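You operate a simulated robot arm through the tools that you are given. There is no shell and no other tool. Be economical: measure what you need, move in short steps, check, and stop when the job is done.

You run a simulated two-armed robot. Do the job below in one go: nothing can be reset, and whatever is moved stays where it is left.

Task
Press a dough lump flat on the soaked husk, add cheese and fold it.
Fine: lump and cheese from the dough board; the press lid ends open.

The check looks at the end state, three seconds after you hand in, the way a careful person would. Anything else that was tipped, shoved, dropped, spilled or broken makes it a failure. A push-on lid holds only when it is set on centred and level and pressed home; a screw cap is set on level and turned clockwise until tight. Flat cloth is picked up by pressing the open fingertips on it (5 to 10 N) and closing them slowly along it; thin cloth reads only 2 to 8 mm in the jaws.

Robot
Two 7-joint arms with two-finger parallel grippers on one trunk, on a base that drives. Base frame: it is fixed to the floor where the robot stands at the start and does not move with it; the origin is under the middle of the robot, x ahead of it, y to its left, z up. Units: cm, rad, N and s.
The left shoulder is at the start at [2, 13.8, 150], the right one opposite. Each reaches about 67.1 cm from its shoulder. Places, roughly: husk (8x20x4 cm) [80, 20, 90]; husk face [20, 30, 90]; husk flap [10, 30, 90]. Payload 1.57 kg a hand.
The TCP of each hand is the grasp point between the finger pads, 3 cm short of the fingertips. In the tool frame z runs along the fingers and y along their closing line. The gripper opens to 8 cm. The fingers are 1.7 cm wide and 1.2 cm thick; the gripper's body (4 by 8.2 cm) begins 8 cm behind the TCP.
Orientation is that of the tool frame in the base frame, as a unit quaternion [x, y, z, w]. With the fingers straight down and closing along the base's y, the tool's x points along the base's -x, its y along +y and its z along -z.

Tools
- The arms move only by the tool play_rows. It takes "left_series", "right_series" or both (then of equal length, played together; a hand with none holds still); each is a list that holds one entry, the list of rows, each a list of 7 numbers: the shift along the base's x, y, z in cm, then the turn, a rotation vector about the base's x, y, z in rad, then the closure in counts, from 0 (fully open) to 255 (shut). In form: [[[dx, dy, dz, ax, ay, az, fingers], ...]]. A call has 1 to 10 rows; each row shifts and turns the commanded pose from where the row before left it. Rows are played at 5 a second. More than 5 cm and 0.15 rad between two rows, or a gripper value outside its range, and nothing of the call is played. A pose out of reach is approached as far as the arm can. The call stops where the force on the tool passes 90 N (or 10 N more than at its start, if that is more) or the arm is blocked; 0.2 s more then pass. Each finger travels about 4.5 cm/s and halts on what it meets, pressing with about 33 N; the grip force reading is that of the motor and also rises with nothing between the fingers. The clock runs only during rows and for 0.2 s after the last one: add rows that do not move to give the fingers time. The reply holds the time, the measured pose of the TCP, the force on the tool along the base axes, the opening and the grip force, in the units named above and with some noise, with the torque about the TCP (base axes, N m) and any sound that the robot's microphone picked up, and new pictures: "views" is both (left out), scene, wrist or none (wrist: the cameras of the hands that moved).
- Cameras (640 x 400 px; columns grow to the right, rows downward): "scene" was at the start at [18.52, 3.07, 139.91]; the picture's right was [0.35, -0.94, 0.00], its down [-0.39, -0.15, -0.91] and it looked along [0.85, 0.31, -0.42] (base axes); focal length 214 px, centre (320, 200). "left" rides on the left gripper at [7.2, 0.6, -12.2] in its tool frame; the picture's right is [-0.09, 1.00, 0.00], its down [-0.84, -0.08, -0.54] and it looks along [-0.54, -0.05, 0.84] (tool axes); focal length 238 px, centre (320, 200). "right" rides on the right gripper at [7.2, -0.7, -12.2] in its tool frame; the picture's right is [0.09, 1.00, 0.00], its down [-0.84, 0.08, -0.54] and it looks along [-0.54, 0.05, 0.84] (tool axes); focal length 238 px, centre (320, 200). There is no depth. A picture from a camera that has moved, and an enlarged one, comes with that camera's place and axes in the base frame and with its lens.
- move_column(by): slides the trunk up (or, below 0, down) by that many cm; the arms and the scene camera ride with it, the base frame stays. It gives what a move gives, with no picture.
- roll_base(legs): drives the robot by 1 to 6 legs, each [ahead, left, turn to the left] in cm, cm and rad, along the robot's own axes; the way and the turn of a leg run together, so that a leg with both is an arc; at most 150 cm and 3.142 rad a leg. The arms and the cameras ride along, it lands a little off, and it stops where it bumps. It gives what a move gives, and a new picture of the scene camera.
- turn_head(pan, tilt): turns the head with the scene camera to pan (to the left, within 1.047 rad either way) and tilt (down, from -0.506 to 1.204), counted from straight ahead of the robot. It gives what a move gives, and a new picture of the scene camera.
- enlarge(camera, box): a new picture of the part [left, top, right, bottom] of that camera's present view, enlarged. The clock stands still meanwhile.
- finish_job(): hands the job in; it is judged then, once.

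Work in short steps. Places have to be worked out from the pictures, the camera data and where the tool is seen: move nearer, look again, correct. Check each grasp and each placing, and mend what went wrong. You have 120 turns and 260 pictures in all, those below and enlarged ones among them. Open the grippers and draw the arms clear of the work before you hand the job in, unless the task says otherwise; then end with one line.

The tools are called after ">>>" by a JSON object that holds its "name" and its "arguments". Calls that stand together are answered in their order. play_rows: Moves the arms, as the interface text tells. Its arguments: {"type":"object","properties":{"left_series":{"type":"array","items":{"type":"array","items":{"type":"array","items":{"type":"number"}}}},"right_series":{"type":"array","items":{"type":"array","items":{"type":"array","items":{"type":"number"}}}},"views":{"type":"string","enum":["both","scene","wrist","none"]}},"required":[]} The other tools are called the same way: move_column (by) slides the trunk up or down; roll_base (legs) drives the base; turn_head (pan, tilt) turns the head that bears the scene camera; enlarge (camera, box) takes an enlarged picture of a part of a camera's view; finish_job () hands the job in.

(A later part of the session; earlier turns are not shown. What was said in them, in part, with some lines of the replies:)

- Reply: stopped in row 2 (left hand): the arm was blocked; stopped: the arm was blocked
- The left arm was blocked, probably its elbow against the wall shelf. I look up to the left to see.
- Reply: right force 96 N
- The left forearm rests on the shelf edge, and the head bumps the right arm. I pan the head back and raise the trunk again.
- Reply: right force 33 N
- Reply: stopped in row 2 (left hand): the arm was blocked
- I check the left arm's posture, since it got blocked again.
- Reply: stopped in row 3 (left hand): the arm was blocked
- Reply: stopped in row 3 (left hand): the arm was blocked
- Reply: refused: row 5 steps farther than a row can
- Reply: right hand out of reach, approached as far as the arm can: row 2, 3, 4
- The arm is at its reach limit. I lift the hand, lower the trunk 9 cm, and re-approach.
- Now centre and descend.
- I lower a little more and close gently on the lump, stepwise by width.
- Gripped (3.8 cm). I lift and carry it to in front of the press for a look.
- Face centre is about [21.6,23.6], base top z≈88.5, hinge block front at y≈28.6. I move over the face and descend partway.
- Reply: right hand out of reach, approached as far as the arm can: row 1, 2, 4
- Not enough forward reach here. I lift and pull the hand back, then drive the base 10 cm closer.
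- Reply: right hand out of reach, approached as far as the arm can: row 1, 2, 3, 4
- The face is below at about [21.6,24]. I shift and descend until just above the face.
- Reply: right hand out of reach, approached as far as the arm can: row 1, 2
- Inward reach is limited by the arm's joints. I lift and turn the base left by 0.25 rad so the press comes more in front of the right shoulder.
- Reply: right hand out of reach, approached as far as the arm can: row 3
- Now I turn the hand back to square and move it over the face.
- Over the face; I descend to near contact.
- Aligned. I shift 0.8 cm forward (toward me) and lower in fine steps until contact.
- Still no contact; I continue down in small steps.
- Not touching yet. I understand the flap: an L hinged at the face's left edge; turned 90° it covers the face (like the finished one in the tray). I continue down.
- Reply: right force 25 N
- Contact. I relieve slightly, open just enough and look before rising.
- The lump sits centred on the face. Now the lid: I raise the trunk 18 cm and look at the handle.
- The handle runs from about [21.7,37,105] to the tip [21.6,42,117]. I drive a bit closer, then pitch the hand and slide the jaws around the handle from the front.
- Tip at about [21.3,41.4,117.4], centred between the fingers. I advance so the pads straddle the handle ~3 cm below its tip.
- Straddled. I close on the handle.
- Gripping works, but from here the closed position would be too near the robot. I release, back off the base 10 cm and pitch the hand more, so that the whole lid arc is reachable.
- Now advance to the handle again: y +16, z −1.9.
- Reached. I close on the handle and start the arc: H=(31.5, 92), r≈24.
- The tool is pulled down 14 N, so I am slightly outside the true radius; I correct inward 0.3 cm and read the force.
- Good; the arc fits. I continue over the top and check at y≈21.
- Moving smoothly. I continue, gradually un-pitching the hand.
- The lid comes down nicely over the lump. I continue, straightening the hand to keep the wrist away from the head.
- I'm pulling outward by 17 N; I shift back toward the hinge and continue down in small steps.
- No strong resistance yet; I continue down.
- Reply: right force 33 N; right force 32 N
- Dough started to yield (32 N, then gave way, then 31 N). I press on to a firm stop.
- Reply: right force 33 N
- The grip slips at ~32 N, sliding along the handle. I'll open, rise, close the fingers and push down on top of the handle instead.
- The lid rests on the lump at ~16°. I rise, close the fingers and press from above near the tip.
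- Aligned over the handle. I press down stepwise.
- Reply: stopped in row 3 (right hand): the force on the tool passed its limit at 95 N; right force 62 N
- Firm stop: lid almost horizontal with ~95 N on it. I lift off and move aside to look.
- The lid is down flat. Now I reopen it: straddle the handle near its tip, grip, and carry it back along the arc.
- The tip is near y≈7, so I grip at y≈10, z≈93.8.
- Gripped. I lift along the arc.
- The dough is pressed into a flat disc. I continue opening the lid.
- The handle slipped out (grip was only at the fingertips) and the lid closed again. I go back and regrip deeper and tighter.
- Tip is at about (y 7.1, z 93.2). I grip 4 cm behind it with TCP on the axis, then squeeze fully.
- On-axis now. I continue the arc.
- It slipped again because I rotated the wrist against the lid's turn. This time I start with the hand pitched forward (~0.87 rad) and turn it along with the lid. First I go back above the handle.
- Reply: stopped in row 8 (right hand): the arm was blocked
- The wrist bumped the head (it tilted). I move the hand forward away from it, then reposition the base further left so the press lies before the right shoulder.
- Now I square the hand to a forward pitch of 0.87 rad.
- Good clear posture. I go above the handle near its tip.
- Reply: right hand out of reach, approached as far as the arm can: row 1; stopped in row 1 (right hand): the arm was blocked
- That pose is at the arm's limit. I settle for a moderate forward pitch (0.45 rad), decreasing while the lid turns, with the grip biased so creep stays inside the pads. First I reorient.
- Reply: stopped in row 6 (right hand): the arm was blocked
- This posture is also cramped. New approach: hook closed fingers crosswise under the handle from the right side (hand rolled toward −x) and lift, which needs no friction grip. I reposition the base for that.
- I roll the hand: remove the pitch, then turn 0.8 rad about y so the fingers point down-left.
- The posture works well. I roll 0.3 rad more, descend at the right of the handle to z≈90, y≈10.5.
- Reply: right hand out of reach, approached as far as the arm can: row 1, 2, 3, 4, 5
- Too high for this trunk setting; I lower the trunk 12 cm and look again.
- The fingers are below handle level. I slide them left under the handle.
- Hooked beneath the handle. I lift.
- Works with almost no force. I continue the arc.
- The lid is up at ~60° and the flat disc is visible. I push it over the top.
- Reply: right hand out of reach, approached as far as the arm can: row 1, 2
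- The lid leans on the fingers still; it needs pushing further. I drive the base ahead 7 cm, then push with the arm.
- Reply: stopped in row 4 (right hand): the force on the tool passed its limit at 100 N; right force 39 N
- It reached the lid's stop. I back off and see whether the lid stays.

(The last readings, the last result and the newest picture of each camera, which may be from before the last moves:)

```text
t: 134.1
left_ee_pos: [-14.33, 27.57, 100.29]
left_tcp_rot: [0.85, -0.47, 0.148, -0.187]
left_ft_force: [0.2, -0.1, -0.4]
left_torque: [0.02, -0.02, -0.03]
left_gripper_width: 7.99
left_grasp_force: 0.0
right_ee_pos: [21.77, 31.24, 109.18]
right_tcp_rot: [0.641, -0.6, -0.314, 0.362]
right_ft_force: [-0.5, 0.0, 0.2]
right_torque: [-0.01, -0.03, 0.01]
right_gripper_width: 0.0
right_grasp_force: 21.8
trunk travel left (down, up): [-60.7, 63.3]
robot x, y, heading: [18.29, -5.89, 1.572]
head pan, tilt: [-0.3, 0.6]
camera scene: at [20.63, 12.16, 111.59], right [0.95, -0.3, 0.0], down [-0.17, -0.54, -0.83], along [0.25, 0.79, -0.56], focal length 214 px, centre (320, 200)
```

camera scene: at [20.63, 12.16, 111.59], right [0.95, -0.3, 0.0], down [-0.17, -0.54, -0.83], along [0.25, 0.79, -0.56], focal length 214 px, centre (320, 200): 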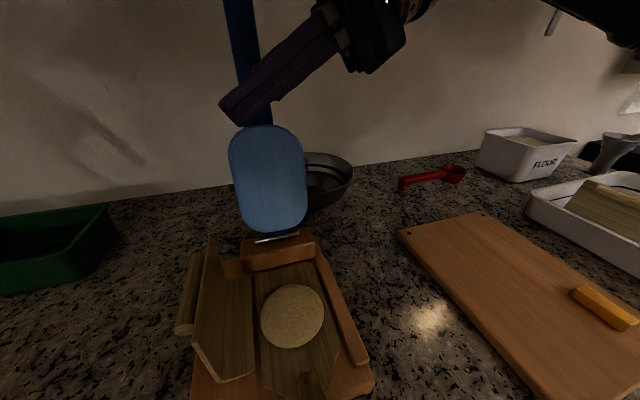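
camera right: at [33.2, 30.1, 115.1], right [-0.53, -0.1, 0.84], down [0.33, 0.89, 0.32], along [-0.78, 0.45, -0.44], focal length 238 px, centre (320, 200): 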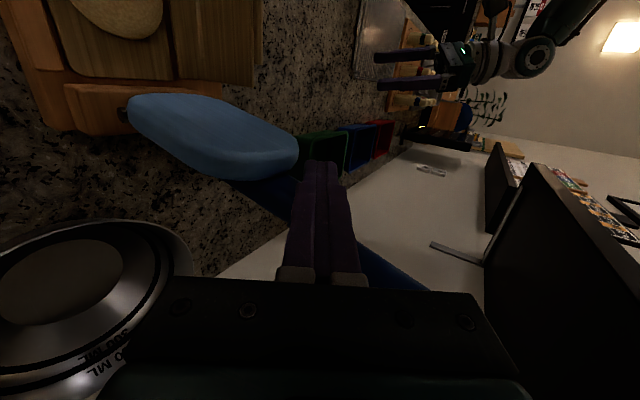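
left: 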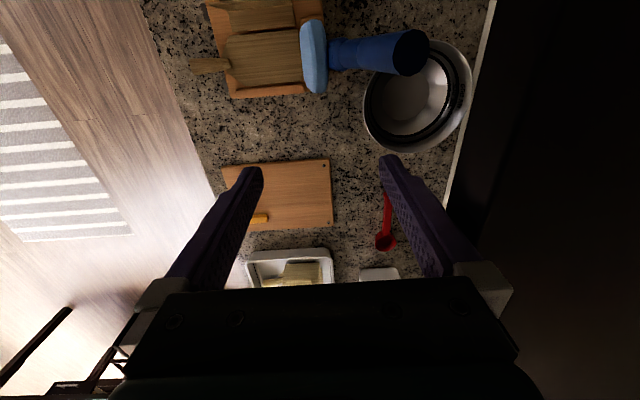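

>>> {"name": "play_rows", "arguments": {"right_series": [[[1, -2.5, 0, 0, 0, 0, 255], [2, -3, 0, 0, 0, 0, 255], [3, -3, 0, 0, 0, 0, 255], [4, -2, 0, 0, 0, 0, 255], [4, 0, 0, 0, 0, 0, 255], [0, 0, 0, 0, 0, 0, 120], [0, 0, 0, 0, 0, 0, 0]]], "views": "scene"}}

```text
t: 135.7
left_ee_pos: [-14.24, 27.72, 100.38]
left_tcp_rot: [0.849, -0.471, 0.148, -0.187]
left_ft_force: [0.2, 0.6, -0.4]
left_torque: [0.0, 0.02, 0.0]
left_gripper_width: 8.02
left_grasp_force: 0.0
right_ee_pos: [35.69, 20.87, 109.22]
right_tcp_rot: [0.641, -0.599, -0.313, 0.362]
right_ft_force: [0.2, 0.4, 1.3]
right_torque: [0.03, -0.04, -0.01]
right_gripper_width: 4.79
right_grasp_force: 0.0
trunk travel left (down, up): [-60.7, 63.3]
robot x, y, heading: [18.08, -6.22, 1.569]
head pan, tilt: [-0.3, 0.6]
camera scene: at [20.63, 12.16, 111.59], right [0.95, -0.3, 0.0], down [-0.17, -0.54, -0.83], along [0.25, 0.79, -0.56], focal length 214 px, centre (320, 200)
```

scene: 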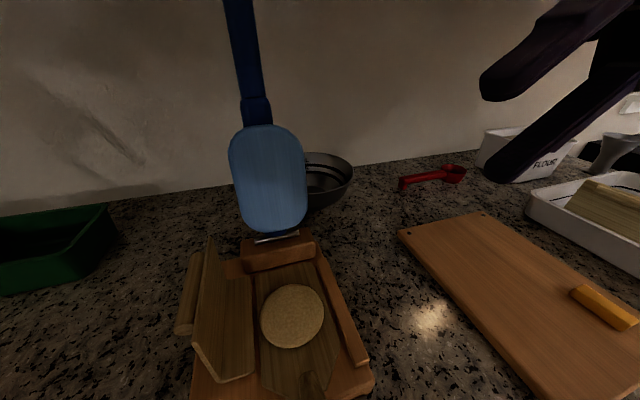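

The lid stays open by itself. I square the hand back to pointing straight down on the way toward the cheese.

>>> {"name": "play_rows", "arguments": {"right_series": [[[1, 0, 0, 0.0104, -0.142, -0.0086, 0], [1, 0, 0, 0.0104, -0.142, -0.0086, 0], [1, 0, 0, 0.0104, -0.142, -0.0086, 0], [1, 0, 0, 0.0104, -0.142, -0.0086, 0], [1, 0, 0, 0.0104, -0.142, -0.0086, 0], [1, 0, 0, 0.0104, -0.142, -0.0086, 0], [1, 0, 0, 0.0104, -0.142, -0.0086, 0], [0, 0, 0, 0, 0, 0, 0]]], "views": "none"}}

>>> {"name": "roll_base", "arguments": {"legs": [[-13, 0, 0], [0, 0, 0.247]]}}

>>> {"name": "turn_head", "arguments": {"pan": -0.5, "tilt": 0.6}}

```text
t: 137.7
left_ee_pos: [-14.34, 27.65, 100.25]
left_tcp_rot: [0.85, -0.47, 0.149, -0.186]
left_ft_force: [0.6, -0.8, 0.9]
left_torque: [-0.04, 0.0, -0.01]
left_gripper_width: 8.03
left_grasp_force: 0.1
right_ee_pos: [43.14, 19.31, 106.48]
right_tcp_rot: [-0.704, 0.708, -0.054, -0.028]
right_ft_force: [0.3, 0.1, -0.3]
right_torque: [0.01, 0.0, 0.03]
right_gripper_width: 8.0
right_grasp_force: 0.1
trunk travel left (down, up): [-60.7, 63.3]
robot x, y, heading: [18.2, -6.01, 1.568]
head pan, tilt: [-0.3, 0.6]
stopped in row 8 (right hand): the arm was blocked; the commanded pose is now the measured one
```

```text
t: 139.8
left_ee_pos: [-21.69, 5.83, 100.18]
left_tcp_rot: [0.901, -0.363, 0.124, -0.204]
left_ft_force: [-0.7, 0.4, -0.3]
left_torque: [-0.02, 0.01, -0.03]
left_gripper_width: 7.99
left_grasp_force: 0.1
right_ee_pos: [36.1, 11.53, 106.51]
right_tcp_rot: [0.784, -0.618, 0.057, 0.022]
right_ft_force: [-0.3, 0.7, 0.2]
right_torque: [0.02, -0.01, 0.0]
right_gripper_width: 7.99
right_grasp_force: 0.1
trunk travel left (down, up): [-60.7, 63.3]
robot x, y, heading: [17.99, -19.32, 1.813]
head pan, tilt: [-0.3, 0.6]
camera scene: at [16.07, -0.74, 111.59], right [1.0, -0.06, 0.0], down [-0.03, -0.56, -0.83], along [0.05, 0.82, -0.56], focal length 214 px, centre (320, 200)
```

scene: 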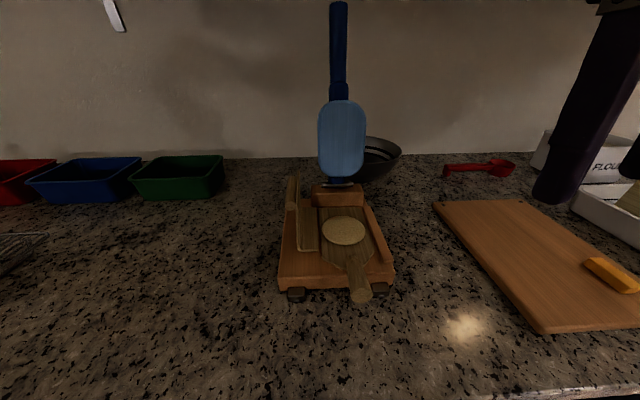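

```text
t: 140.6
left_ee_pos: [-21.58, 5.91, 100.29]
left_tcp_rot: [0.901, -0.364, 0.124, -0.203]
left_ft_force: [0.1, -0.9, 0.1]
left_torque: [-0.02, -0.04, -0.02]
left_gripper_width: 7.99
left_grasp_force: 0.0
right_ee_pos: [36.16, 11.57, 106.54]
right_tcp_rot: [0.785, -0.617, 0.058, 0.022]
right_ft_force: [-0.3, 0.6, -0.2]
right_torque: [0.0, -0.01, -0.02]
right_gripper_width: 7.95
right_grasp_force: 0.0
trunk travel left (down, up): [-60.7, 63.3]
robot x, y, heading: [18.07, -19.22, 1.811]
head pan, tilt: [-0.499, 0.6]
camera scene: at [17.8, -1.02, 111.59], right [0.97, -0.26, 0.0], down [-0.14, -0.55, -0.83], along [0.21, 0.8, -0.56], focal length 214 px, centre (320, 200)
```

scene: 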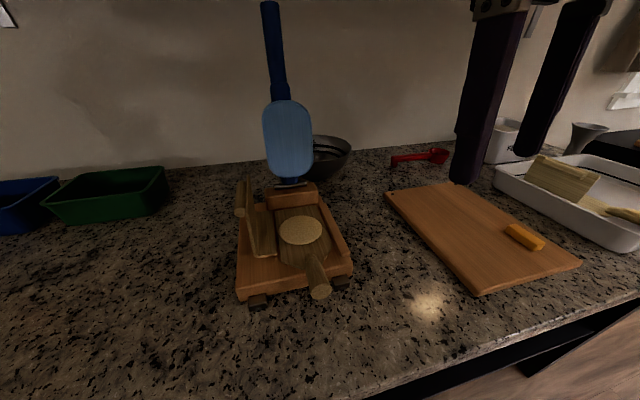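

Now I straighten the hand and move it above the cheese.

>>> {"name": "play_rows", "arguments": {"right_series": [[[3.5, 0.6, -0.5, 0.057, 0.025, -0.12, 0], [3.5, 0.6, -0.5, 0.057, 0.025, -0.12, 0], [4, 0.8, 0, 0, 0, 0, 0], [4, 0.8, 0, 0, 0, 0, 0], [4, 0.8, 0, 0, 0, 0, 0], [2.2, 0, 0, 0, 0, 0, 0], [0, 0, 0, 0, 0, 0, 0]]], "views": "none"}}

>>> {"name": "move_column", "arguments": {"by": -6}}

>>> {"name": "enlarge", "arguments": {"camera": "right", "box": [0, 0, 640, 400]}}

```text
t: 142.2
left_ee_pos: [-21.56, 5.78, 100.32]
left_tcp_rot: [0.9, -0.363, 0.125, -0.204]
left_ft_force: [0.7, 0.1, -0.4]
left_torque: [-0.03, 0.03, -0.01]
left_gripper_width: 8.02
left_grasp_force: 0.0
right_ee_pos: [57.51, 15.29, 105.51]
right_tcp_rot: [-0.706, 0.708, 0.001, 0.0]
right_ft_force: [-0.8, 0.7, -0.1]
right_torque: [0.01, 0.02, 0.03]
right_gripper_width: 8.02
right_grasp_force: 0.1
trunk travel left (down, up): [-60.7, 63.3]
robot x, y, heading: [18.05, -19.25, 1.811]
head pan, tilt: [-0.499, 0.6]
```

```text
t: 143.2
left_ee_pos: [-21.6, 5.79, 94.31]
left_tcp_rot: [0.901, -0.363, 0.125, -0.203]
left_ft_force: [0.3, 0.0, -1.0]
left_torque: [0.02, 0.01, -0.01]
left_gripper_width: 8.01
left_grasp_force: 0.0
right_ee_pos: [57.45, 15.31, 99.55]
right_tcp_rot: [-0.707, 0.708, 0.0, 0.001]
right_ft_force: [0.7, -0.1, -0.4]
right_torque: [-0.01, 0.01, 0.03]
right_gripper_width: 7.99
right_grasp_force: 0.1
trunk travel left (down, up): [-54.7, 69.3]
robot x, y, heading: [17.95, -18.78, 1.815]
head pan, tilt: [-0.499, 0.6]
```

```text
1.00 times, centred on (320, 200) of right (not enlarged: the box is as wide or as high as the picture)
camera zoom: at [58.15, 7.99, 111.7], right [-1.0, -0.09, 0.0], down [-0.08, 0.84, 0.54], along [-0.05, 0.54, -0.84], focal length 238 px, centre (320, 200)
```

zoom: 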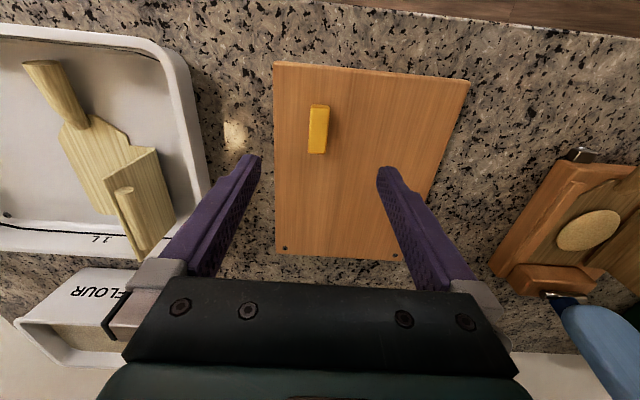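

Cheese at [57.7,15.15]. I descend and close on it.

>>> {"name": "play_rows", "arguments": {"right_series": [[[0.2, -0.15, -4, 0, 0, 0, 0], [0, 0, -4, 0, 0, 0, 0], [0, 0, -2.2, 0, 0, 0, 60], [0, 0, 0, 0, 0, 0, 130], [0, 0, 0, 0, 0, 0, 180], [0, 0, 0, 0, 0, 0, 200], [0, 0, 0, 0, 0, 0, 205]]], "views": "wrist"}}

```text
t: 144.8
left_ee_pos: [-21.71, 5.81, 94.26]
left_tcp_rot: [0.9, -0.363, 0.125, -0.204]
left_ft_force: [-0.4, -0.4, 0.2]
left_torque: [0.02, 0.0, 0.01]
left_gripper_width: 7.96
left_grasp_force: 0.2
right_ee_pos: [57.57, 15.11, 89.41]
right_tcp_rot: [-0.707, 0.707, 0.001, 0.0]
right_ft_force: [0.4, 1.4, -0.2]
right_torque: [0.01, 0.01, 0.01]
right_gripper_width: 1.86
right_grasp_force: 22.4
trunk travel left (down, up): [-54.7, 69.3]
robot x, y, heading: [18.5, -18.94, 1.815]
head pan, tilt: [-0.499, 0.6]
camera right: at [58.4, 7.79, 101.49], right [-1.0, -0.09, 0.0], down [-0.08, 0.84, 0.54], along [-0.05, 0.54, -0.84], focal length 238 px, centre (320, 200)
```

right: 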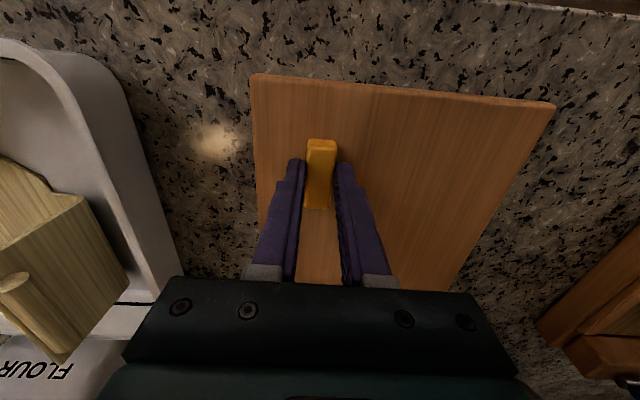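

Cheese gripped. I lift and carry it toward the press.

>>> {"name": "play_rows", "arguments": {"right_series": [[[0, 0, 3, 0, 0, 0, 212], [0, 0, 4, 0, 0, 0, 212], [0, 0, 4, 0, 0, 0, 212], [-4.5, 1, 0, 0, 0, 0, 212], [-4.5, 1, 0, 0, 0, 0, 212], [-4.5, 1, 0, 0, 0, 0, 212], [-4.5, 1, 0, 0, 0, 0, 212], [-4.5, 1, 0, 0, 0, 0, 212], [-4.5, 1, 0, 0, 0, 0, 212], [0, 0, 0, 0, 0, 0, 212]]], "views": "none"}}

>>> {"name": "play_rows", "arguments": {"right_series": [[[-4.5, 1, 0, 0, 0, 0, 212], [-4.5, 1, -1, 0, 0, 0, 212], [0, 0, -1, 0, 0, 0, 212], [0, 0, 0, 0, 0, 0, 212]]], "views": "both"}}

```text
t: 147.0
left_ee_pos: [-21.47, 5.8, 94.29]
left_tcp_rot: [0.901, -0.363, 0.124, -0.204]
left_ft_force: [0.9, -0.7, 0.5]
left_torque: [0.0, -0.04, -0.01]
left_gripper_width: 7.99
left_grasp_force: 0.0
right_ee_pos: [30.57, 21.06, 100.46]
right_tcp_rot: [-0.706, 0.708, 0.0, 0.001]
right_ft_force: [-0.3, -0.4, 0.4]
right_torque: [0.02, -0.04, 0.0]
right_gripper_width: 1.87
right_grasp_force: 32.6
trunk travel left (down, up): [-54.7, 69.3]
robot x, y, heading: [18.08, -19.47, 1.816]
head pan, tilt: [-0.499, 0.6]
```

```text
t: 148.0
left_ee_pos: [-21.67, 6.03, 94.17]
left_tcp_rot: [0.901, -0.363, 0.125, -0.204]
left_ft_force: [-0.1, 0.7, 0.9]
left_torque: [0.0, 0.02, 0.02]
left_gripper_width: 8.01
left_grasp_force: 0.1
right_ee_pos: [21.6, 23.09, 98.27]
right_tcp_rot: [-0.706, 0.708, 0.0, 0.0]
right_ft_force: [0.1, 0.3, 0.2]
right_torque: [-0.03, 0.03, -0.02]
right_gripper_width: 1.85
right_grasp_force: 32.5
trunk travel left (down, up): [-54.7, 69.3]
robot x, y, heading: [17.9, -19.06, 1.811]
head pan, tilt: [-0.499, 0.6]
camera scene: at [17.8, -1.02, 105.59], right [0.97, -0.26, 0.0], down [-0.14, -0.55, -0.83], along [0.21, 0.8, -0.56], focal length 214 px, centre (320, 200)
camera right: at [22.35, 15.79, 110.47], right [-1.0, -0.09, 0.0], down [-0.08, 0.84, 0.54], along [-0.05, 0.54, -0.84], focal length 238 px, centre (320, 200)
```

scene: 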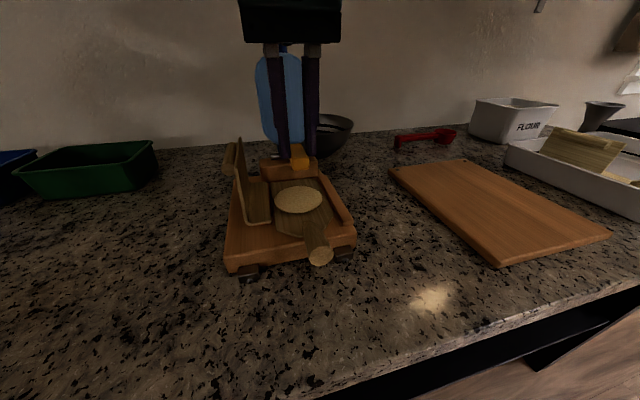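
right: 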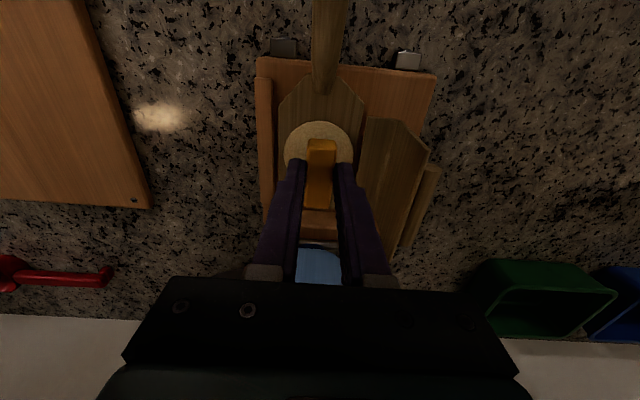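

The disc centre is ≈[21.7,23.9]. I shift slightly and descend.

>>> {"name": "play_rows", "arguments": {"right_series": [[[0, 0.7, -2, 0, 0, 0, 212], [0, 0, -2, 0, 0, 0, 212], [0, 0, -1.2, 0, 0, 0, 212], [0, 0, 0, 0, 0, 0, 212]]], "views": "none"}}

>>> {"name": "play_rows", "arguments": {"right_series": [[[0, 0, -0.4, 0, 0, 0, 212], [0, 0, 0, 0, 0, 0, 212]]], "views": "none"}}

>>> {"name": "enlarge", "arguments": {"camera": "scene", "box": [210, 100, 370, 280]}}

```text
t: 149.0
left_ee_pos: [-21.58, 5.84, 94.33]
left_tcp_rot: [0.901, -0.363, 0.125, -0.203]
left_ft_force: [-1.0, -0.2, 1.1]
left_torque: [0.01, 0.0, -0.02]
left_gripper_width: 7.98
left_grasp_force: 0.1
right_ee_pos: [21.53, 23.79, 93.11]
right_tcp_rot: [-0.705, 0.709, 0.0, 0.001]
right_ft_force: [0.2, -0.2, 0.0]
right_torque: [-0.01, 0.01, 0.0]
right_gripper_width: 1.85
right_grasp_force: 32.7
trunk travel left (down, up): [-54.7, 69.3]
robot x, y, heading: [18.08, -19.35, 1.813]
head pan, tilt: [-0.499, 0.6]
```

```text
t: 149.6
left_ee_pos: [-21.53, 5.86, 94.28]
left_tcp_rot: [0.901, -0.363, 0.124, -0.204]
left_ft_force: [-0.1, -0.4, 0.0]
left_torque: [0.0, -0.03, 0.0]
left_gripper_width: 8.0
left_grasp_force: 0.1
right_ee_pos: [21.63, 23.73, 92.81]
right_tcp_rot: [-0.706, 0.708, 0.0, 0.001]
right_ft_force: [-0.5, -0.4, -0.3]
right_torque: [0.0, 0.0, -0.02]
right_gripper_width: 1.85
right_grasp_force: 33.6
trunk travel left (down, up): [-54.7, 69.3]
robot x, y, heading: [18.18, -19.05, 1.806]
head pan, tilt: [-0.499, 0.6]
```

```text
2.22 times, centred on (290, 190) of scene
camera zoom: at [17.8, -1.02, 105.59], right [0.97, -0.26, 0.0], down [-0.14, -0.55, -0.83], along [0.21, 0.8, -0.56], focal length 477 px, centre (387, 222)
```

zoom: 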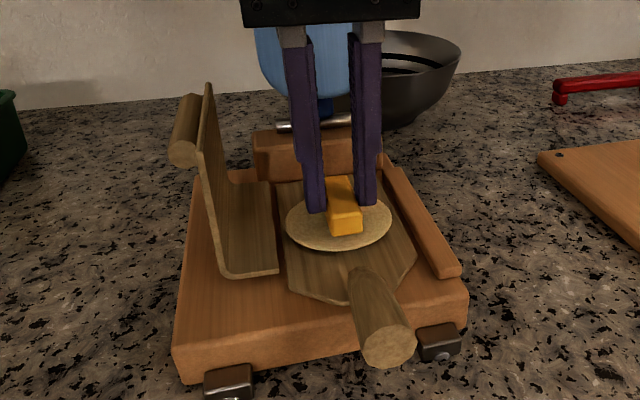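

Slightly above the disc still; I step down to contact.

>>> {"name": "play_rows", "arguments": {"right_series": [[[0, 0, -0.3, 0, 0, 0, 212], [0, 0, 0, 0, 0, 0, 212]]], "views": "none"}}

>>> {"name": "play_rows", "arguments": {"right_series": [[[0, 0, -0.25, 0, 0, 0, 212], [0, 0, 0, 0, 0, 0, 212]]], "views": "none"}}

>>> {"name": "enlarge", "arguments": {"camera": "scene", "box": [210, 100, 370, 280]}}

```text
t: 150.2
left_ee_pos: [-21.62, 5.97, 94.22]
left_tcp_rot: [0.9, -0.364, 0.125, -0.204]
left_ft_force: [-0.2, 0.3, -0.2]
left_torque: [0.01, 0.0, 0.01]
left_gripper_width: 7.99
left_grasp_force: 0.2
right_ee_pos: [21.47, 23.8, 92.45]
right_tcp_rot: [-0.706, 0.708, 0.001, 0.001]
right_ft_force: [-0.2, 0.8, -0.7]
right_torque: [0.0, 0.02, 0.02]
right_gripper_width: 1.8
right_grasp_force: 32.8
trunk travel left (down, up): [-54.7, 69.3]
robot x, y, heading: [18.2, -19.0, 1.809]
head pan, tilt: [-0.499, 0.6]
```

```text
t: 150.8
left_ee_pos: [-21.57, 5.79, 94.16]
left_tcp_rot: [0.901, -0.363, 0.124, -0.204]
left_ft_force: [0.1, -0.5, -1.0]
left_torque: [0.01, 0.0, 0.01]
left_gripper_width: 8.01
left_grasp_force: 0.0
right_ee_pos: [21.64, 23.72, 92.3]
right_tcp_rot: [-0.706, 0.708, 0.001, 0.001]
right_ft_force: [1.0, -5.7, 16.3]
right_torque: [-0.05, -0.08, 0.03]
right_gripper_width: 1.85
right_grasp_force: 32.9
trunk travel left (down, up): [-54.7, 69.3]
robot x, y, heading: [17.64, -19.28, 1.811]
head pan, tilt: [-0.499, 0.6]
```

```text
2.22 times, centred on (290, 190) of scene
camera zoom: at [17.83, -1.01, 105.61], right [0.97, -0.26, 0.0], down [-0.14, -0.55, -0.83], along [0.21, 0.8, -0.56], focal length 477 px, centre (387, 222)
```

zoom: 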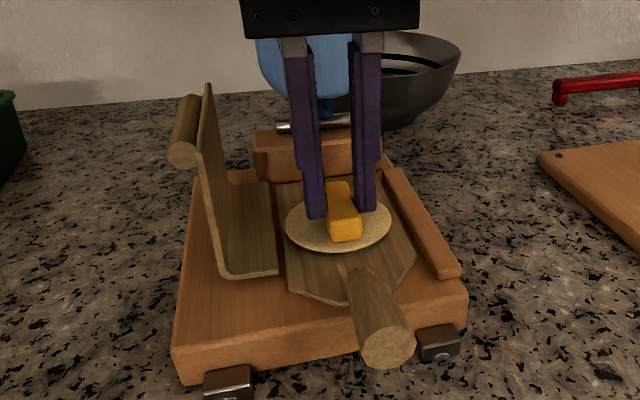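

Contact (16 N). I ease up slightly, open a bit and rise.

>>> {"name": "play_rows", "arguments": {"right_series": [[[0, 0, 0.1, 0, 0, 0, 212], [0, 0, 0, 0, 0, 0, 185], [0, 0, 0, 0, 0, 0, 165], [0, 0, 0, 0, 0, 0, 150], [0, 0, 0, 0, 0, 0, 150], [0, 0, 2, 0, 0, 0, 150], [0, 0, 4, 0, 0, 0, 150], [0, 0, 0, 0, 0, 0, 150]]], "views": "both"}}

```text
t: 152.6
left_ee_pos: [-21.64, 5.84, 94.23]
left_tcp_rot: [0.901, -0.363, 0.125, -0.204]
left_ft_force: [0.0, 0.7, 1.2]
left_torque: [0.01, 0.02, 0.01]
left_gripper_width: 8.01
left_grasp_force: 0.1
right_ee_pos: [21.61, 23.81, 98.27]
right_tcp_rot: [-0.707, 0.707, 0.001, 0.001]
right_ft_force: [-0.5, 0.2, 0.1]
right_torque: [-0.01, 0.02, 0.0]
right_gripper_width: 3.31
right_grasp_force: 0.0
trunk travel left (down, up): [-54.7, 69.3]
robot x, y, heading: [18.1, -19.48, 1.813]
head pan, tilt: [-0.499, 0.6]
camera scene: at [17.8, -1.02, 105.59], right [0.97, -0.26, 0.0], down [-0.14, -0.55, -0.83], along [0.21, 0.8, -0.56], focal length 214 px, centre (320, 200)
camera right: at [22.36, 16.47, 110.45], right [-1.0, -0.09, 0.0], down [-0.08, 0.84, 0.54], along [-0.05, 0.54, -0.84], focal length 238 px, centre (320, 200)
```

scene: 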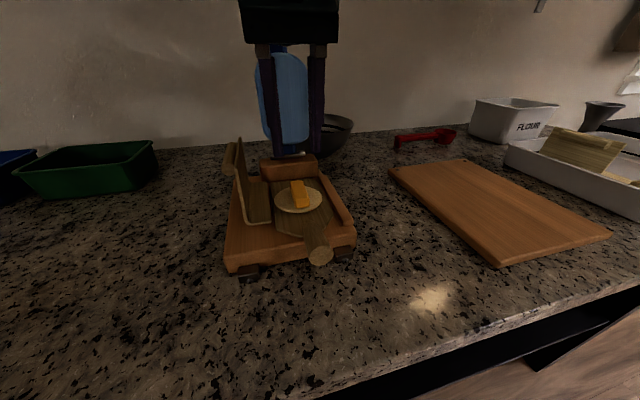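
right: 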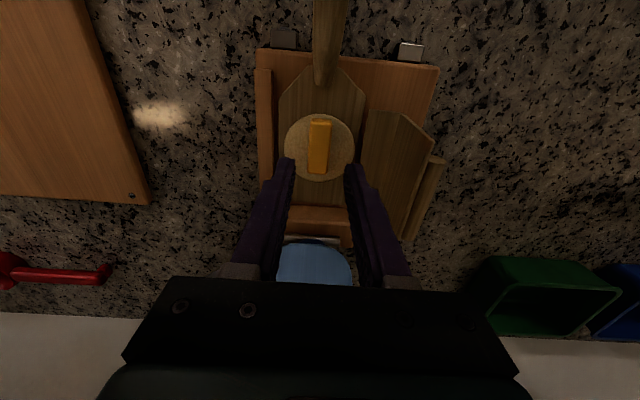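

Cheese sits centred on the disc. Next the fold: I close the fingers, raise the trunk a little, and shift the base left so the hand gets outside (left of) the flap.

>>> {"name": "play_rows", "arguments": {"right_series": [[[0, 0, 1, 0, 0, 0, 200], [0, 0, 0, 0, 0, 0, 255], [0, 0, 0, 0, 0, 0, 255], [0, 0, 0, 0, 0, 0, 255]]], "views": "none"}}

>>> {"name": "move_column", "arguments": {"by": 7}}

>>> {"name": "roll_base", "arguments": {"legs": [[2.9, 11.6, 0]]}}

```text
t: 153.6
left_ee_pos: [-21.61, 5.93, 94.36]
left_tcp_rot: [0.901, -0.363, 0.125, -0.203]
left_ft_force: [0.6, -0.8, 0.5]
left_torque: [0.04, -0.01, 0.0]
left_gripper_width: 8.02
left_grasp_force: 0.1
right_ee_pos: [21.56, 23.74, 99.28]
right_tcp_rot: [-0.706, 0.708, 0.001, 0.001]
right_ft_force: [0.7, 0.6, 0.7]
right_torque: [-0.01, 0.0, 0.03]
right_gripper_width: 0.0
right_grasp_force: 21.1
trunk travel left (down, up): [-54.7, 69.3]
robot x, y, heading: [17.95, -19.24, 1.81]
head pan, tilt: [-0.499, 0.6]
```

```text
t: 154.7
left_ee_pos: [-21.58, 5.95, 101.17]
left_tcp_rot: [0.901, -0.363, 0.125, -0.203]
left_ft_force: [0.7, -0.3, -0.1]
left_torque: [-0.05, 0.01, -0.02]
left_gripper_width: 8.01
left_grasp_force: 0.1
right_ee_pos: [21.55, 23.81, 106.3]
right_tcp_rot: [-0.706, 0.708, 0.001, 0.001]
right_ft_force: [-0.1, -1.0, 0.9]
right_torque: [0.01, -0.01, -0.03]
right_gripper_width: 0.01
right_grasp_force: 21.3
trunk travel left (down, up): [-61.7, 62.3]
robot x, y, heading: [17.86, -19.01, 1.809]
head pan, tilt: [-0.499, 0.6]
```

```text
t: 155.9
left_ee_pos: [-33.5, 5.91, 101.24]
left_tcp_rot: [0.901, -0.363, 0.125, -0.203]
left_ft_force: [0.2, 0.3, 0.0]
left_torque: [0.03, -0.02, -0.01]
left_gripper_width: 8.01
left_grasp_force: 0.0
right_ee_pos: [9.78, 23.79, 106.18]
right_tcp_rot: [-0.706, 0.708, 0.001, 0.0]
right_ft_force: [-0.1, 0.2, -0.6]
right_torque: [0.01, -0.03, 0.02]
right_gripper_width: 0.0
right_grasp_force: 20.7
trunk travel left (down, up): [-61.7, 62.3]
robot x, y, heading: [6.07, -19.14, 1.81]
head pan, tilt: [-0.499, 0.6]
camera scene: at [5.95, -0.96, 112.59], right [0.97, -0.26, 0.0], down [-0.14, -0.55, -0.83], along [0.21, 0.8, -0.56], focal length 214 px, centre (320, 200)
```

scene: 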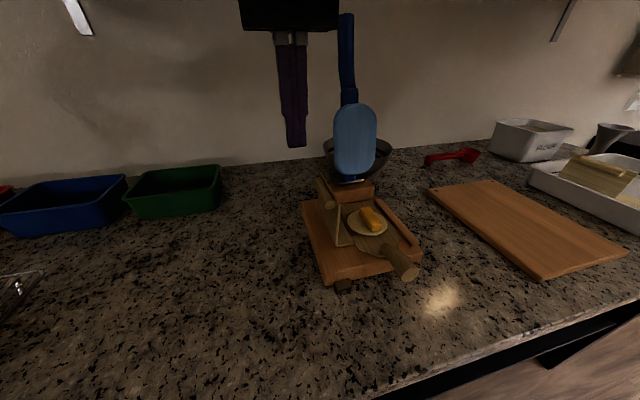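

I descend outside the flap and check with the wrist camera.

>>> {"name": "play_rows", "arguments": {"right_series": [[[-0.3, 0.8, -3.5, 0, 0, 0, 255], [0, 0.4, -3.5, 0, 0, 0, 255], [0, 0, -2, 0, 0, 0, 255], [0, 0, 0, 0, 0, 0, 255]]], "views": "both"}}

>>> {"name": "enlarge", "arguments": {"camera": "scene", "box": [270, 130, 450, 300]}}

```text
t: 156.9
left_ee_pos: [-33.41, 5.8, 101.13]
left_tcp_rot: [0.901, -0.363, 0.126, -0.203]
left_ft_force: [-0.1, -0.9, 0.3]
left_torque: [-0.02, 0.01, 0.0]
left_gripper_width: 8.01
left_grasp_force: 0.1
right_ee_pos: [9.35, 25.2, 97.26]
right_tcp_rot: [-0.706, 0.708, 0.001, 0.001]
right_ft_force: [-0.7, -0.2, -0.2]
right_torque: [0.04, 0.02, -0.01]
right_gripper_width: 0.03
right_grasp_force: 21.9
trunk travel left (down, up): [-61.7, 62.3]
robot x, y, heading: [6.35, -18.88, 1.811]
head pan, tilt: [-0.499, 0.6]
camera scene: at [5.96, -0.96, 112.59], right [0.97, -0.26, 0.0], down [-0.14, -0.55, -0.83], along [0.21, 0.8, -0.56], focal length 214 px, centre (320, 200)
camera right: at [10.17, 17.87, 109.4], right [-1.0, -0.09, 0.0], down [-0.08, 0.84, 0.54], along [-0.05, 0.54, -0.84], focal length 238 px, centre (320, 200)
```

scene: 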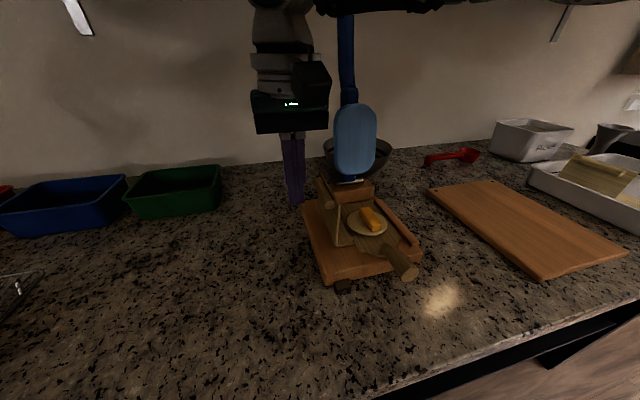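
right: 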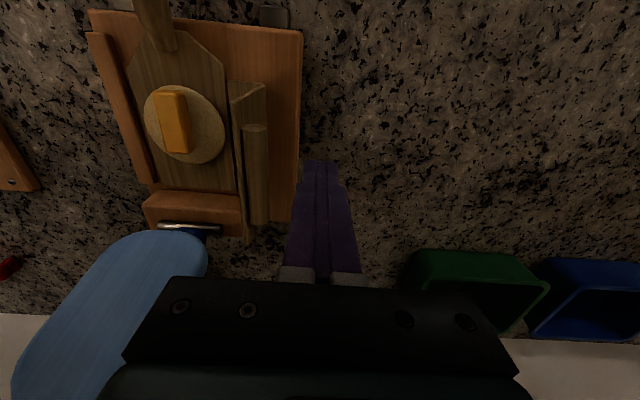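

```text
2.35 times, centred on (360, 215) of scene
camera zoom: at [5.96, -0.96, 112.59], right [0.97, -0.26, 0.0], down [-0.14, -0.55, -0.83], along [0.21, 0.8, -0.56], focal length 505 px, centre (226, 165)
```

zoom: 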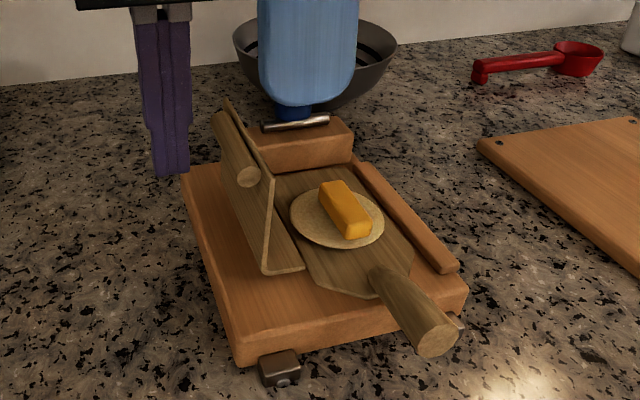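

I lower 1.2 cm and push the flap toward +x in small steps.

>>> {"name": "play_rows", "arguments": {"right_series": [[[0, 0.3, -1.2, 0, 0, 0, 255], [1.2, 0, 0, 0, 0, 0, 255], [1.2, 0, 0, 0, 0, 0, 255], [0.8, 0, 0, 0, 0, 0, 255], [0.8, 0, 0, 0, 0, 0, 255], [0, 0, 0, 0, 0, 0, 255]]], "views": "none"}}

>>> {"name": "enlarge", "arguments": {"camera": "scene", "box": [270, 130, 450, 300]}}

```text
t: 158.3
left_ee_pos: [-33.44, 5.9, 101.32]
left_tcp_rot: [0.9, -0.364, 0.125, -0.203]
left_ft_force: [0.2, -0.1, 1.1]
left_torque: [0.01, 0.03, 0.01]
left_gripper_width: 8.0
left_grasp_force: 0.1
right_ee_pos: [13.42, 25.35, 95.99]
right_tcp_rot: [-0.706, 0.708, 0.001, 0.001]
right_ft_force: [0.5, -0.5, -0.4]
right_torque: [0.0, -0.01, -0.02]
right_gripper_width: 0.0
right_grasp_force: 21.5
trunk travel left (down, up): [-61.7, 62.3]
robot x, y, heading: [6.18, -19.05, 1.813]
head pan, tilt: [-0.499, 0.6]
```

```text
2.35 times, centred on (360, 215) of scene
camera zoom: at [5.96, -0.96, 112.59], right [0.97, -0.26, 0.0], down [-0.14, -0.55, -0.83], along [0.21, 0.8, -0.56], focal length 505 px, centre (226, 165)
```

zoom: 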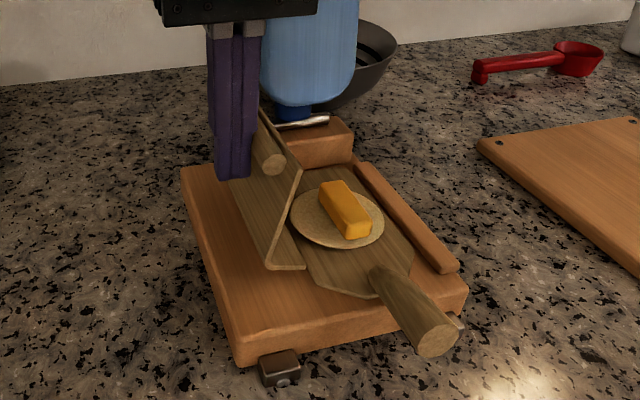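

The flap turns easily. I continue pushing.

>>> {"name": "play_rows", "arguments": {"right_series": [[[0.8, 0, 0, 0, 0, 0, 255], [0.8, 0, 0, 0, 0, 0, 255], [0.8, 0, 0, 0, 0, 0, 255], [0, 0, 0, 0, 0, 0, 255]]], "views": "none"}}

>>> {"name": "enlarge", "arguments": {"camera": "scene", "box": [270, 130, 450, 300]}}

```text
t: 159.3
left_ee_pos: [-33.42, 5.88, 101.33]
left_tcp_rot: [0.9, -0.363, 0.125, -0.204]
left_ft_force: [0.5, -0.2, 0.1]
left_torque: [-0.02, 0.01, 0.0]
left_gripper_width: 8.02
left_grasp_force: 0.1
right_ee_pos: [15.8, 25.34, 96.09]
right_tcp_rot: [-0.707, 0.708, 0.0, 0.001]
right_ft_force: [0.7, -0.7, 0.2]
right_torque: [0.0, 0.0, 0.0]
right_gripper_width: 0.0
right_grasp_force: 20.7
trunk travel left (down, up): [-61.7, 62.3]
robot x, y, heading: [6.23, -19.27, 1.812]
head pan, tilt: [-0.499, 0.6]
```

```text
2.35 times, centred on (360, 215) of scene
camera zoom: at [5.96, -0.96, 112.59], right [0.97, -0.26, 0.0], down [-0.14, -0.55, -0.83], along [0.21, 0.8, -0.56], focal length 505 px, centre (226, 165)
```

zoom: 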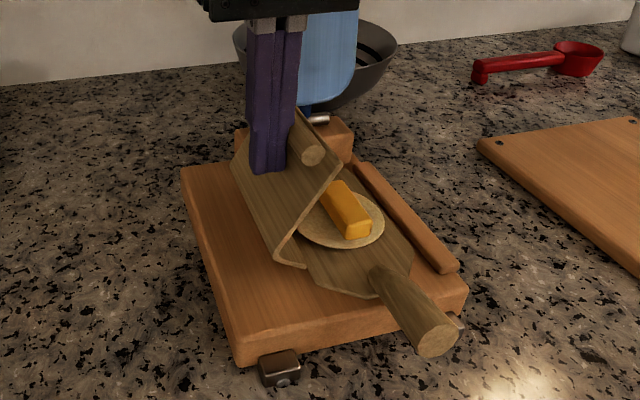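

>>> {"name": "play_rows", "arguments": {"right_series": [[[0.8, 0, 0, 0, 0, 0, 255], [0.8, 0, 0, 0, 0, 0, 255], [0.8, 0, 0, 0, 0, 0, 255], [0, 0, 0, 0, 0, 0, 255]]], "views": "none"}}

>>> {"name": "enlarge", "arguments": {"camera": "scene", "box": [270, 130, 450, 300]}}

```text
t: 160.3
left_ee_pos: [-33.41, 5.87, 101.3]
left_tcp_rot: [0.901, -0.362, 0.125, -0.204]
left_ft_force: [-0.6, -0.2, 0.3]
left_torque: [-0.02, 0.03, 0.0]
left_gripper_width: 8.0
left_grasp_force: 0.0
right_ee_pos: [18.28, 25.33, 96.06]
right_tcp_rot: [-0.707, 0.707, 0.001, 0.001]
right_ft_force: [0.6, -0.4, 0.4]
right_torque: [0.0, -0.01, 0.03]
right_gripper_width: 0.0
right_grasp_force: 21.8
trunk travel left (down, up): [-61.7, 62.3]
robot x, y, heading: [5.88, -19.17, 1.813]
head pan, tilt: [-0.499, 0.6]
```

```text
2.35 times, centred on (360, 215) of scene
camera zoom: at [5.96, -0.96, 112.59], right [0.97, -0.26, 0.0], down [-0.14, -0.55, -0.83], along [0.21, 0.8, -0.56], focal length 505 px, centre (226, 165)
```

zoom: 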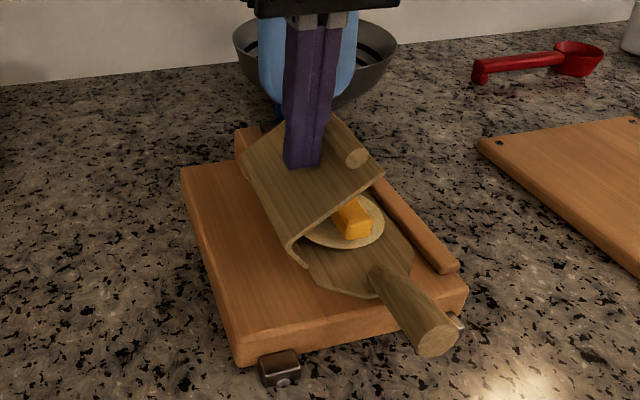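

>>> {"name": "play_rows", "arguments": {"right_series": [[[0.8, 0, 0, 0, 0, 0, 255], [0.8, 0, 0, 0, 0, 0, 255], [0.8, 0, -0.3, 0, 0, 0, 255], [0, 0, 0, 0, 0, 0, 255]]], "views": "none"}}

>>> {"name": "enlarge", "arguments": {"camera": "scene", "box": [270, 130, 450, 300]}}

```text
t: 161.3
left_ee_pos: [-33.44, 5.97, 101.16]
left_tcp_rot: [0.901, -0.363, 0.125, -0.203]
left_ft_force: [-0.6, -0.3, 0.2]
left_torque: [0.02, -0.01, -0.01]
left_gripper_width: 8.0
left_grasp_force: 0.1
right_ee_pos: [20.66, 25.35, 95.71]
right_tcp_rot: [-0.707, 0.708, 0.0, 0.0]
right_ft_force: [0.0, 0.1, -0.9]
right_torque: [0.0, 0.0, 0.0]
right_gripper_width: 0.02
right_grasp_force: 21.4
trunk travel left (down, up): [-61.7, 62.3]
robot x, y, heading: [6.85, -19.21, 1.81]
head pan, tilt: [-0.499, 0.6]
```

```text
2.35 times, centred on (360, 215) of scene
camera zoom: at [5.96, -0.96, 112.59], right [0.97, -0.26, 0.0], down [-0.14, -0.55, -0.83], along [0.21, 0.8, -0.56], focal length 505 px, centre (226, 165)
```

zoom: 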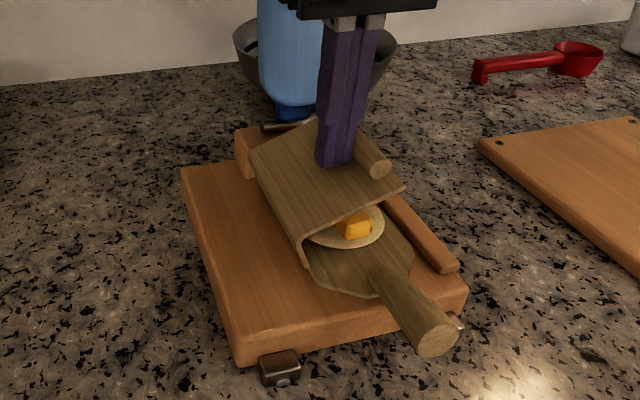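

Nearly closed. I nudge it down gently to see where it stops.

>>> {"name": "play_rows", "arguments": {"right_series": [[[0.5, 0, -0.4, 0, 0, 0, 255], [0.3, 0, -0.5, 0, 0, 0, 255], [0, 0, -0.5, 0, 0, 0, 255], [0, 0, 0, 0, 0, 0, 255]]], "views": "none"}}

>>> {"name": "enlarge", "arguments": {"camera": "scene", "box": [270, 130, 450, 300]}}

```text
t: 162.3
left_ee_pos: [-33.46, 5.81, 101.37]
left_tcp_rot: [0.9, -0.363, 0.125, -0.204]
left_ft_force: [0.4, 1.5, 0.7]
left_torque: [0.01, 0.02, 0.03]
left_gripper_width: 8.01
left_grasp_force: 0.0
right_ee_pos: [21.45, 25.32, 94.4]
right_tcp_rot: [-0.706, 0.708, 0.0, 0.0]
right_ft_force: [-0.1, 0.0, 0.1]
right_torque: [0.07, 0.01, 0.01]
right_gripper_width: 0.01
right_grasp_force: 21.4
trunk travel left (down, up): [-61.7, 62.3]
robot x, y, heading: [6.27, -19.17, 1.807]
head pan, tilt: [-0.499, 0.6]
```

```text
2.35 times, centred on (360, 215) of scene
camera zoom: at [5.96, -0.96, 112.59], right [0.97, -0.26, 0.0], down [-0.14, -0.55, -0.83], along [0.21, 0.8, -0.56], focal length 505 px, centre (226, 165)
```

zoom: 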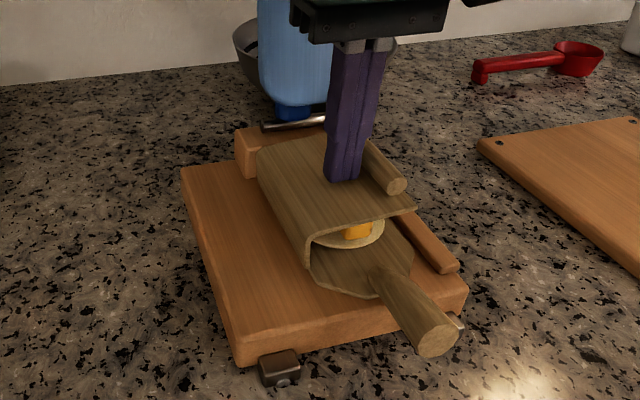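

Folded to about 90°. I press lightly down until contact to seat it.

>>> {"name": "play_rows", "arguments": {"right_series": [[[0, 0, -0.4, 0, 0, 0, 255], [0, 0, 0, 0, 0, 0, 255]]], "views": "none"}}

>>> {"name": "play_rows", "arguments": {"right_series": [[[0, 0, -0.3, 0, 0, 0, 255], [0, 0, 0, 0, 0, 0, 255]]], "views": "none"}}

>>> {"name": "enlarge", "arguments": {"camera": "scene", "box": [270, 130, 450, 300]}}

```text
t: 162.9
left_ee_pos: [-33.37, 5.8, 101.36]
left_tcp_rot: [0.901, -0.363, 0.124, -0.203]
left_ft_force: [1.3, 0.8, 0.0]
left_torque: [0.0, 0.02, -0.02]
left_gripper_width: 8.01
left_grasp_force: 0.1
right_ee_pos: [21.38, 25.4, 93.89]
right_tcp_rot: [-0.707, 0.708, 0.002, 0.001]
right_ft_force: [0.2, 0.5, 0.5]
right_torque: [0.01, -0.01, 0.0]
right_gripper_width: 0.01
right_grasp_force: 21.3
trunk travel left (down, up): [-61.7, 62.3]
robot x, y, heading: [6.2, -18.98, 1.817]
head pan, tilt: [-0.499, 0.6]
```

```text
t: 163.5
left_ee_pos: [-33.36, 5.81, 101.2]
left_tcp_rot: [0.9, -0.363, 0.125, -0.204]
left_ft_force: [0.6, 0.4, -0.2]
left_torque: [0.0, 0.03, -0.01]
left_gripper_width: 7.99
left_grasp_force: 0.2
right_ee_pos: [21.42, 25.35, 93.63]
right_tcp_rot: [-0.706, 0.708, 0.001, 0.001]
right_ft_force: [2.2, -2.2, 9.4]
right_torque: [-0.1, -0.06, 0.04]
right_gripper_width: 0.01
right_grasp_force: 20.9
trunk travel left (down, up): [-61.7, 62.3]
robot x, y, heading: [6.23, -19.28, 1.814]
head pan, tilt: [-0.499, 0.6]
```

```text
2.35 times, centred on (360, 215) of scene
camera zoom: at [6.01, -0.96, 112.6], right [0.97, -0.26, 0.0], down [-0.14, -0.55, -0.83], along [0.21, 0.8, -0.56], focal length 505 px, centre (226, 165)
```

zoom: 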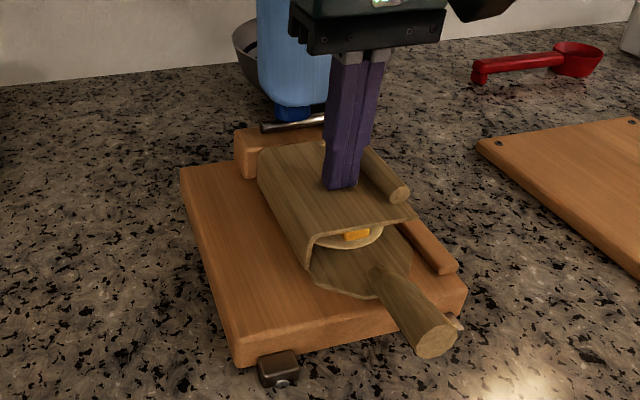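

The flap is seated (9 N). I retreat straight up and view everything.

>>> {"name": "play_rows", "arguments": {"right_series": [[[0, 0, -0.1, 0, 0, 0, 255], [0, 0, 2, 0, 0, 0, 255], [0, 0, 4, 0, 0, 0, 255], [0, -2, 3, 0, 0, 0, 255], [0, -4.5, 0, 0, 0, 0, 120], [0, -4.5, 0, 0, 0, 0, 0], [0, -4, 0, 0, 0, 0, 0], [0, 0, 0, 0, 0, 0, 0]]], "views": "both"}}

>>> {"name": "enlarge", "arguments": {"camera": "scene", "box": [270, 60, 450, 300]}}

```text
t: 165.3
left_ee_pos: [-33.5, 5.87, 101.22]
left_tcp_rot: [0.9, -0.364, 0.125, -0.204]
left_ft_force: [-0.5, -0.1, -1.0]
left_torque: [-0.01, 0.01, -0.03]
left_gripper_width: 8.0
left_grasp_force: 0.0
right_ee_pos: [21.43, 10.15, 102.46]
right_tcp_rot: [-0.706, 0.708, 0.0, 0.001]
right_ft_force: [0.8, 0.2, -0.3]
right_torque: [0.0, -0.01, 0.01]
right_gripper_width: 7.98
right_grasp_force: 0.1
trunk travel left (down, up): [-61.7, 62.3]
robot x, y, heading: [6.12, -19.17, 1.817]
head pan, tilt: [-0.499, 0.6]
camera scene: at [5.96, -0.96, 112.59], right [0.97, -0.26, 0.0], down [-0.14, -0.55, -0.83], along [0.21, 0.8, -0.56], focal length 214 px, centre (320, 200)
camera right: at [22.26, 3.0, 114.67], right [-1.0, -0.09, 0.0], down [-0.08, 0.84, 0.54], along [-0.05, 0.54, -0.84], focal length 238 px, centre (320, 200)
```

scene: 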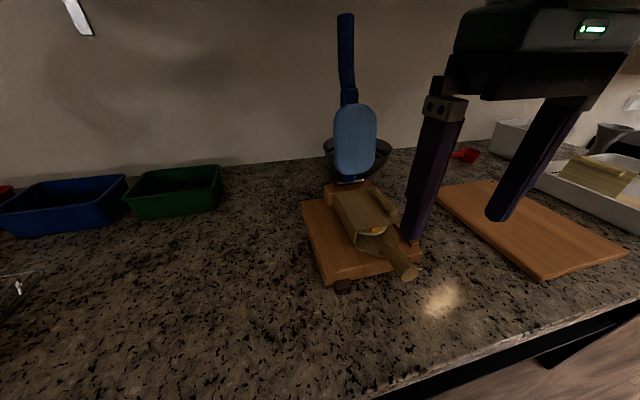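
right: 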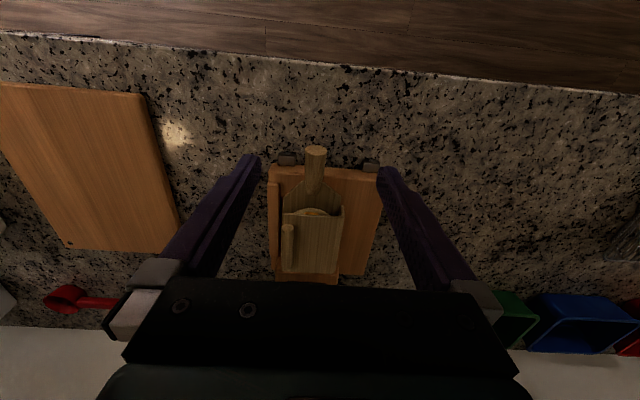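

```text
1.67 times, centred on (360, 180) of scene
camera zoom: at [5.96, -0.96, 112.59], right [0.97, -0.26, 0.0], down [-0.14, -0.55, -0.83], along [0.21, 0.8, -0.56], focal length 358 px, centre (253, 233)
```

zoom: 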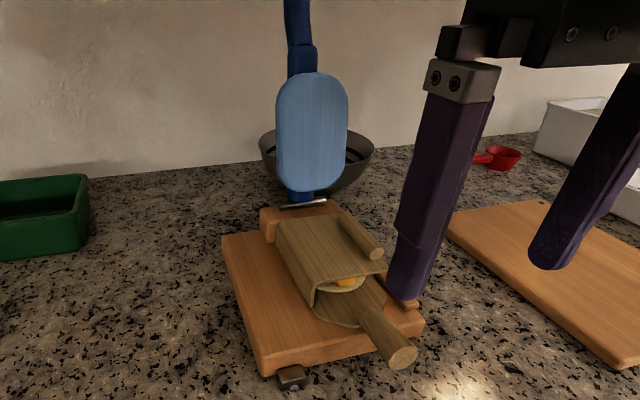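

The folded husk stays closed over dough and cheese like the sample, the lid is open, and the grippers are open. I raise and back the robot clear of the counter.

>>> {"name": "move_column", "arguments": {"by": 8}}

>>> {"name": "roll_base", "arguments": {"legs": [[-20, 0, 0]]}}

>>> {"name": "enlarge", "arguments": {"camera": "scene", "box": [200, 80, 480, 280]}}

```text
t: 166.4
left_ee_pos: [-33.46, 5.81, 109.36]
left_tcp_rot: [0.901, -0.364, 0.125, -0.203]
left_ft_force: [0.6, -1.0, -0.5]
left_torque: [0.0, 0.03, -0.02]
left_gripper_width: 8.0
left_grasp_force: 0.1
right_ee_pos: [21.48, 10.17, 110.57]
right_tcp_rot: [-0.706, 0.708, 0.0, 0.001]
right_ft_force: [-0.3, 1.0, 0.7]
right_torque: [0.03, 0.01, 0.02]
right_gripper_width: 7.99
right_grasp_force: 0.1
trunk travel left (down, up): [-69.7, 54.3]
robot x, y, heading: [6.39, -19.11, 1.811]
head pan, tilt: [-0.499, 0.6]
```

```text
t: 168.0
left_ee_pos: [-28.62, -13.33, 109.25]
left_tcp_rot: [0.9, -0.364, 0.125, -0.204]
left_ft_force: [-0.3, -0.2, 0.1]
left_torque: [-0.01, 0.02, 0.02]
left_gripper_width: 8.01
left_grasp_force: 0.0
right_ee_pos: [26.19, -8.98, 110.54]
right_tcp_rot: [-0.706, 0.708, 0.0, 0.001]
right_ft_force: [-0.9, -0.3, -0.4]
right_torque: [-0.02, 0.02, 0.01]
right_gripper_width: 7.99
right_grasp_force: 0.0
trunk travel left (down, up): [-69.7, 54.3]
robot x, y, heading: [10.87, -38.49, 1.81]
head pan, tilt: [-0.499, 0.6]
camera scene: at [10.7, -20.19, 120.59], right [0.97, -0.26, 0.0], down [-0.14, -0.55, -0.83], along [0.21, 0.8, -0.56], focal length 214 px, centre (320, 200)
```

scene: 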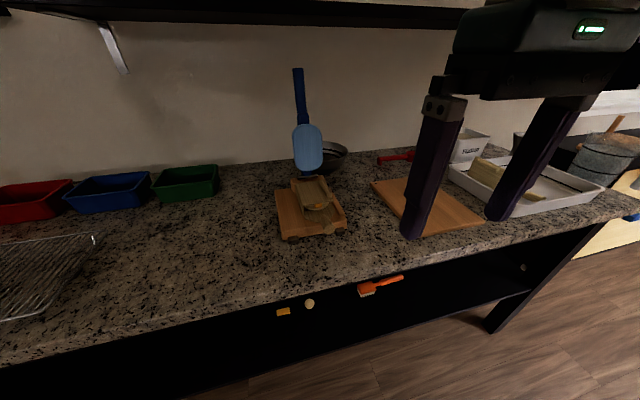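

```text
2.00 times, centred on (340, 180) of scene
camera zoom: at [10.7, -20.19, 120.59], right [0.97, -0.26, 0.0], down [-0.14, -0.55, -0.83], along [0.21, 0.8, -0.56], focal length 429 px, centre (280, 240)
```

zoom: 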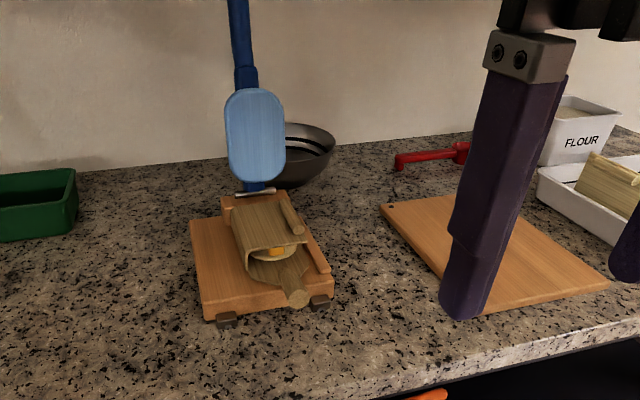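

All is in place: lid open, husk folded over dough and cheese, surroundings undisturbed. I hand in.

>>> {"name": "finish_job", "arguments": {}}

```text
The job is handed in.
```

The job is handed in: the dough lump is pressed flat on the husk, the cheese is on it, the husk is folded over both, and the press lid stands open. In the last picture nothing else looked moved or spilled. While I was reopening the lid, it slipped from the gripper twice and fell shut on the dough. The dough stayed a flat disc.
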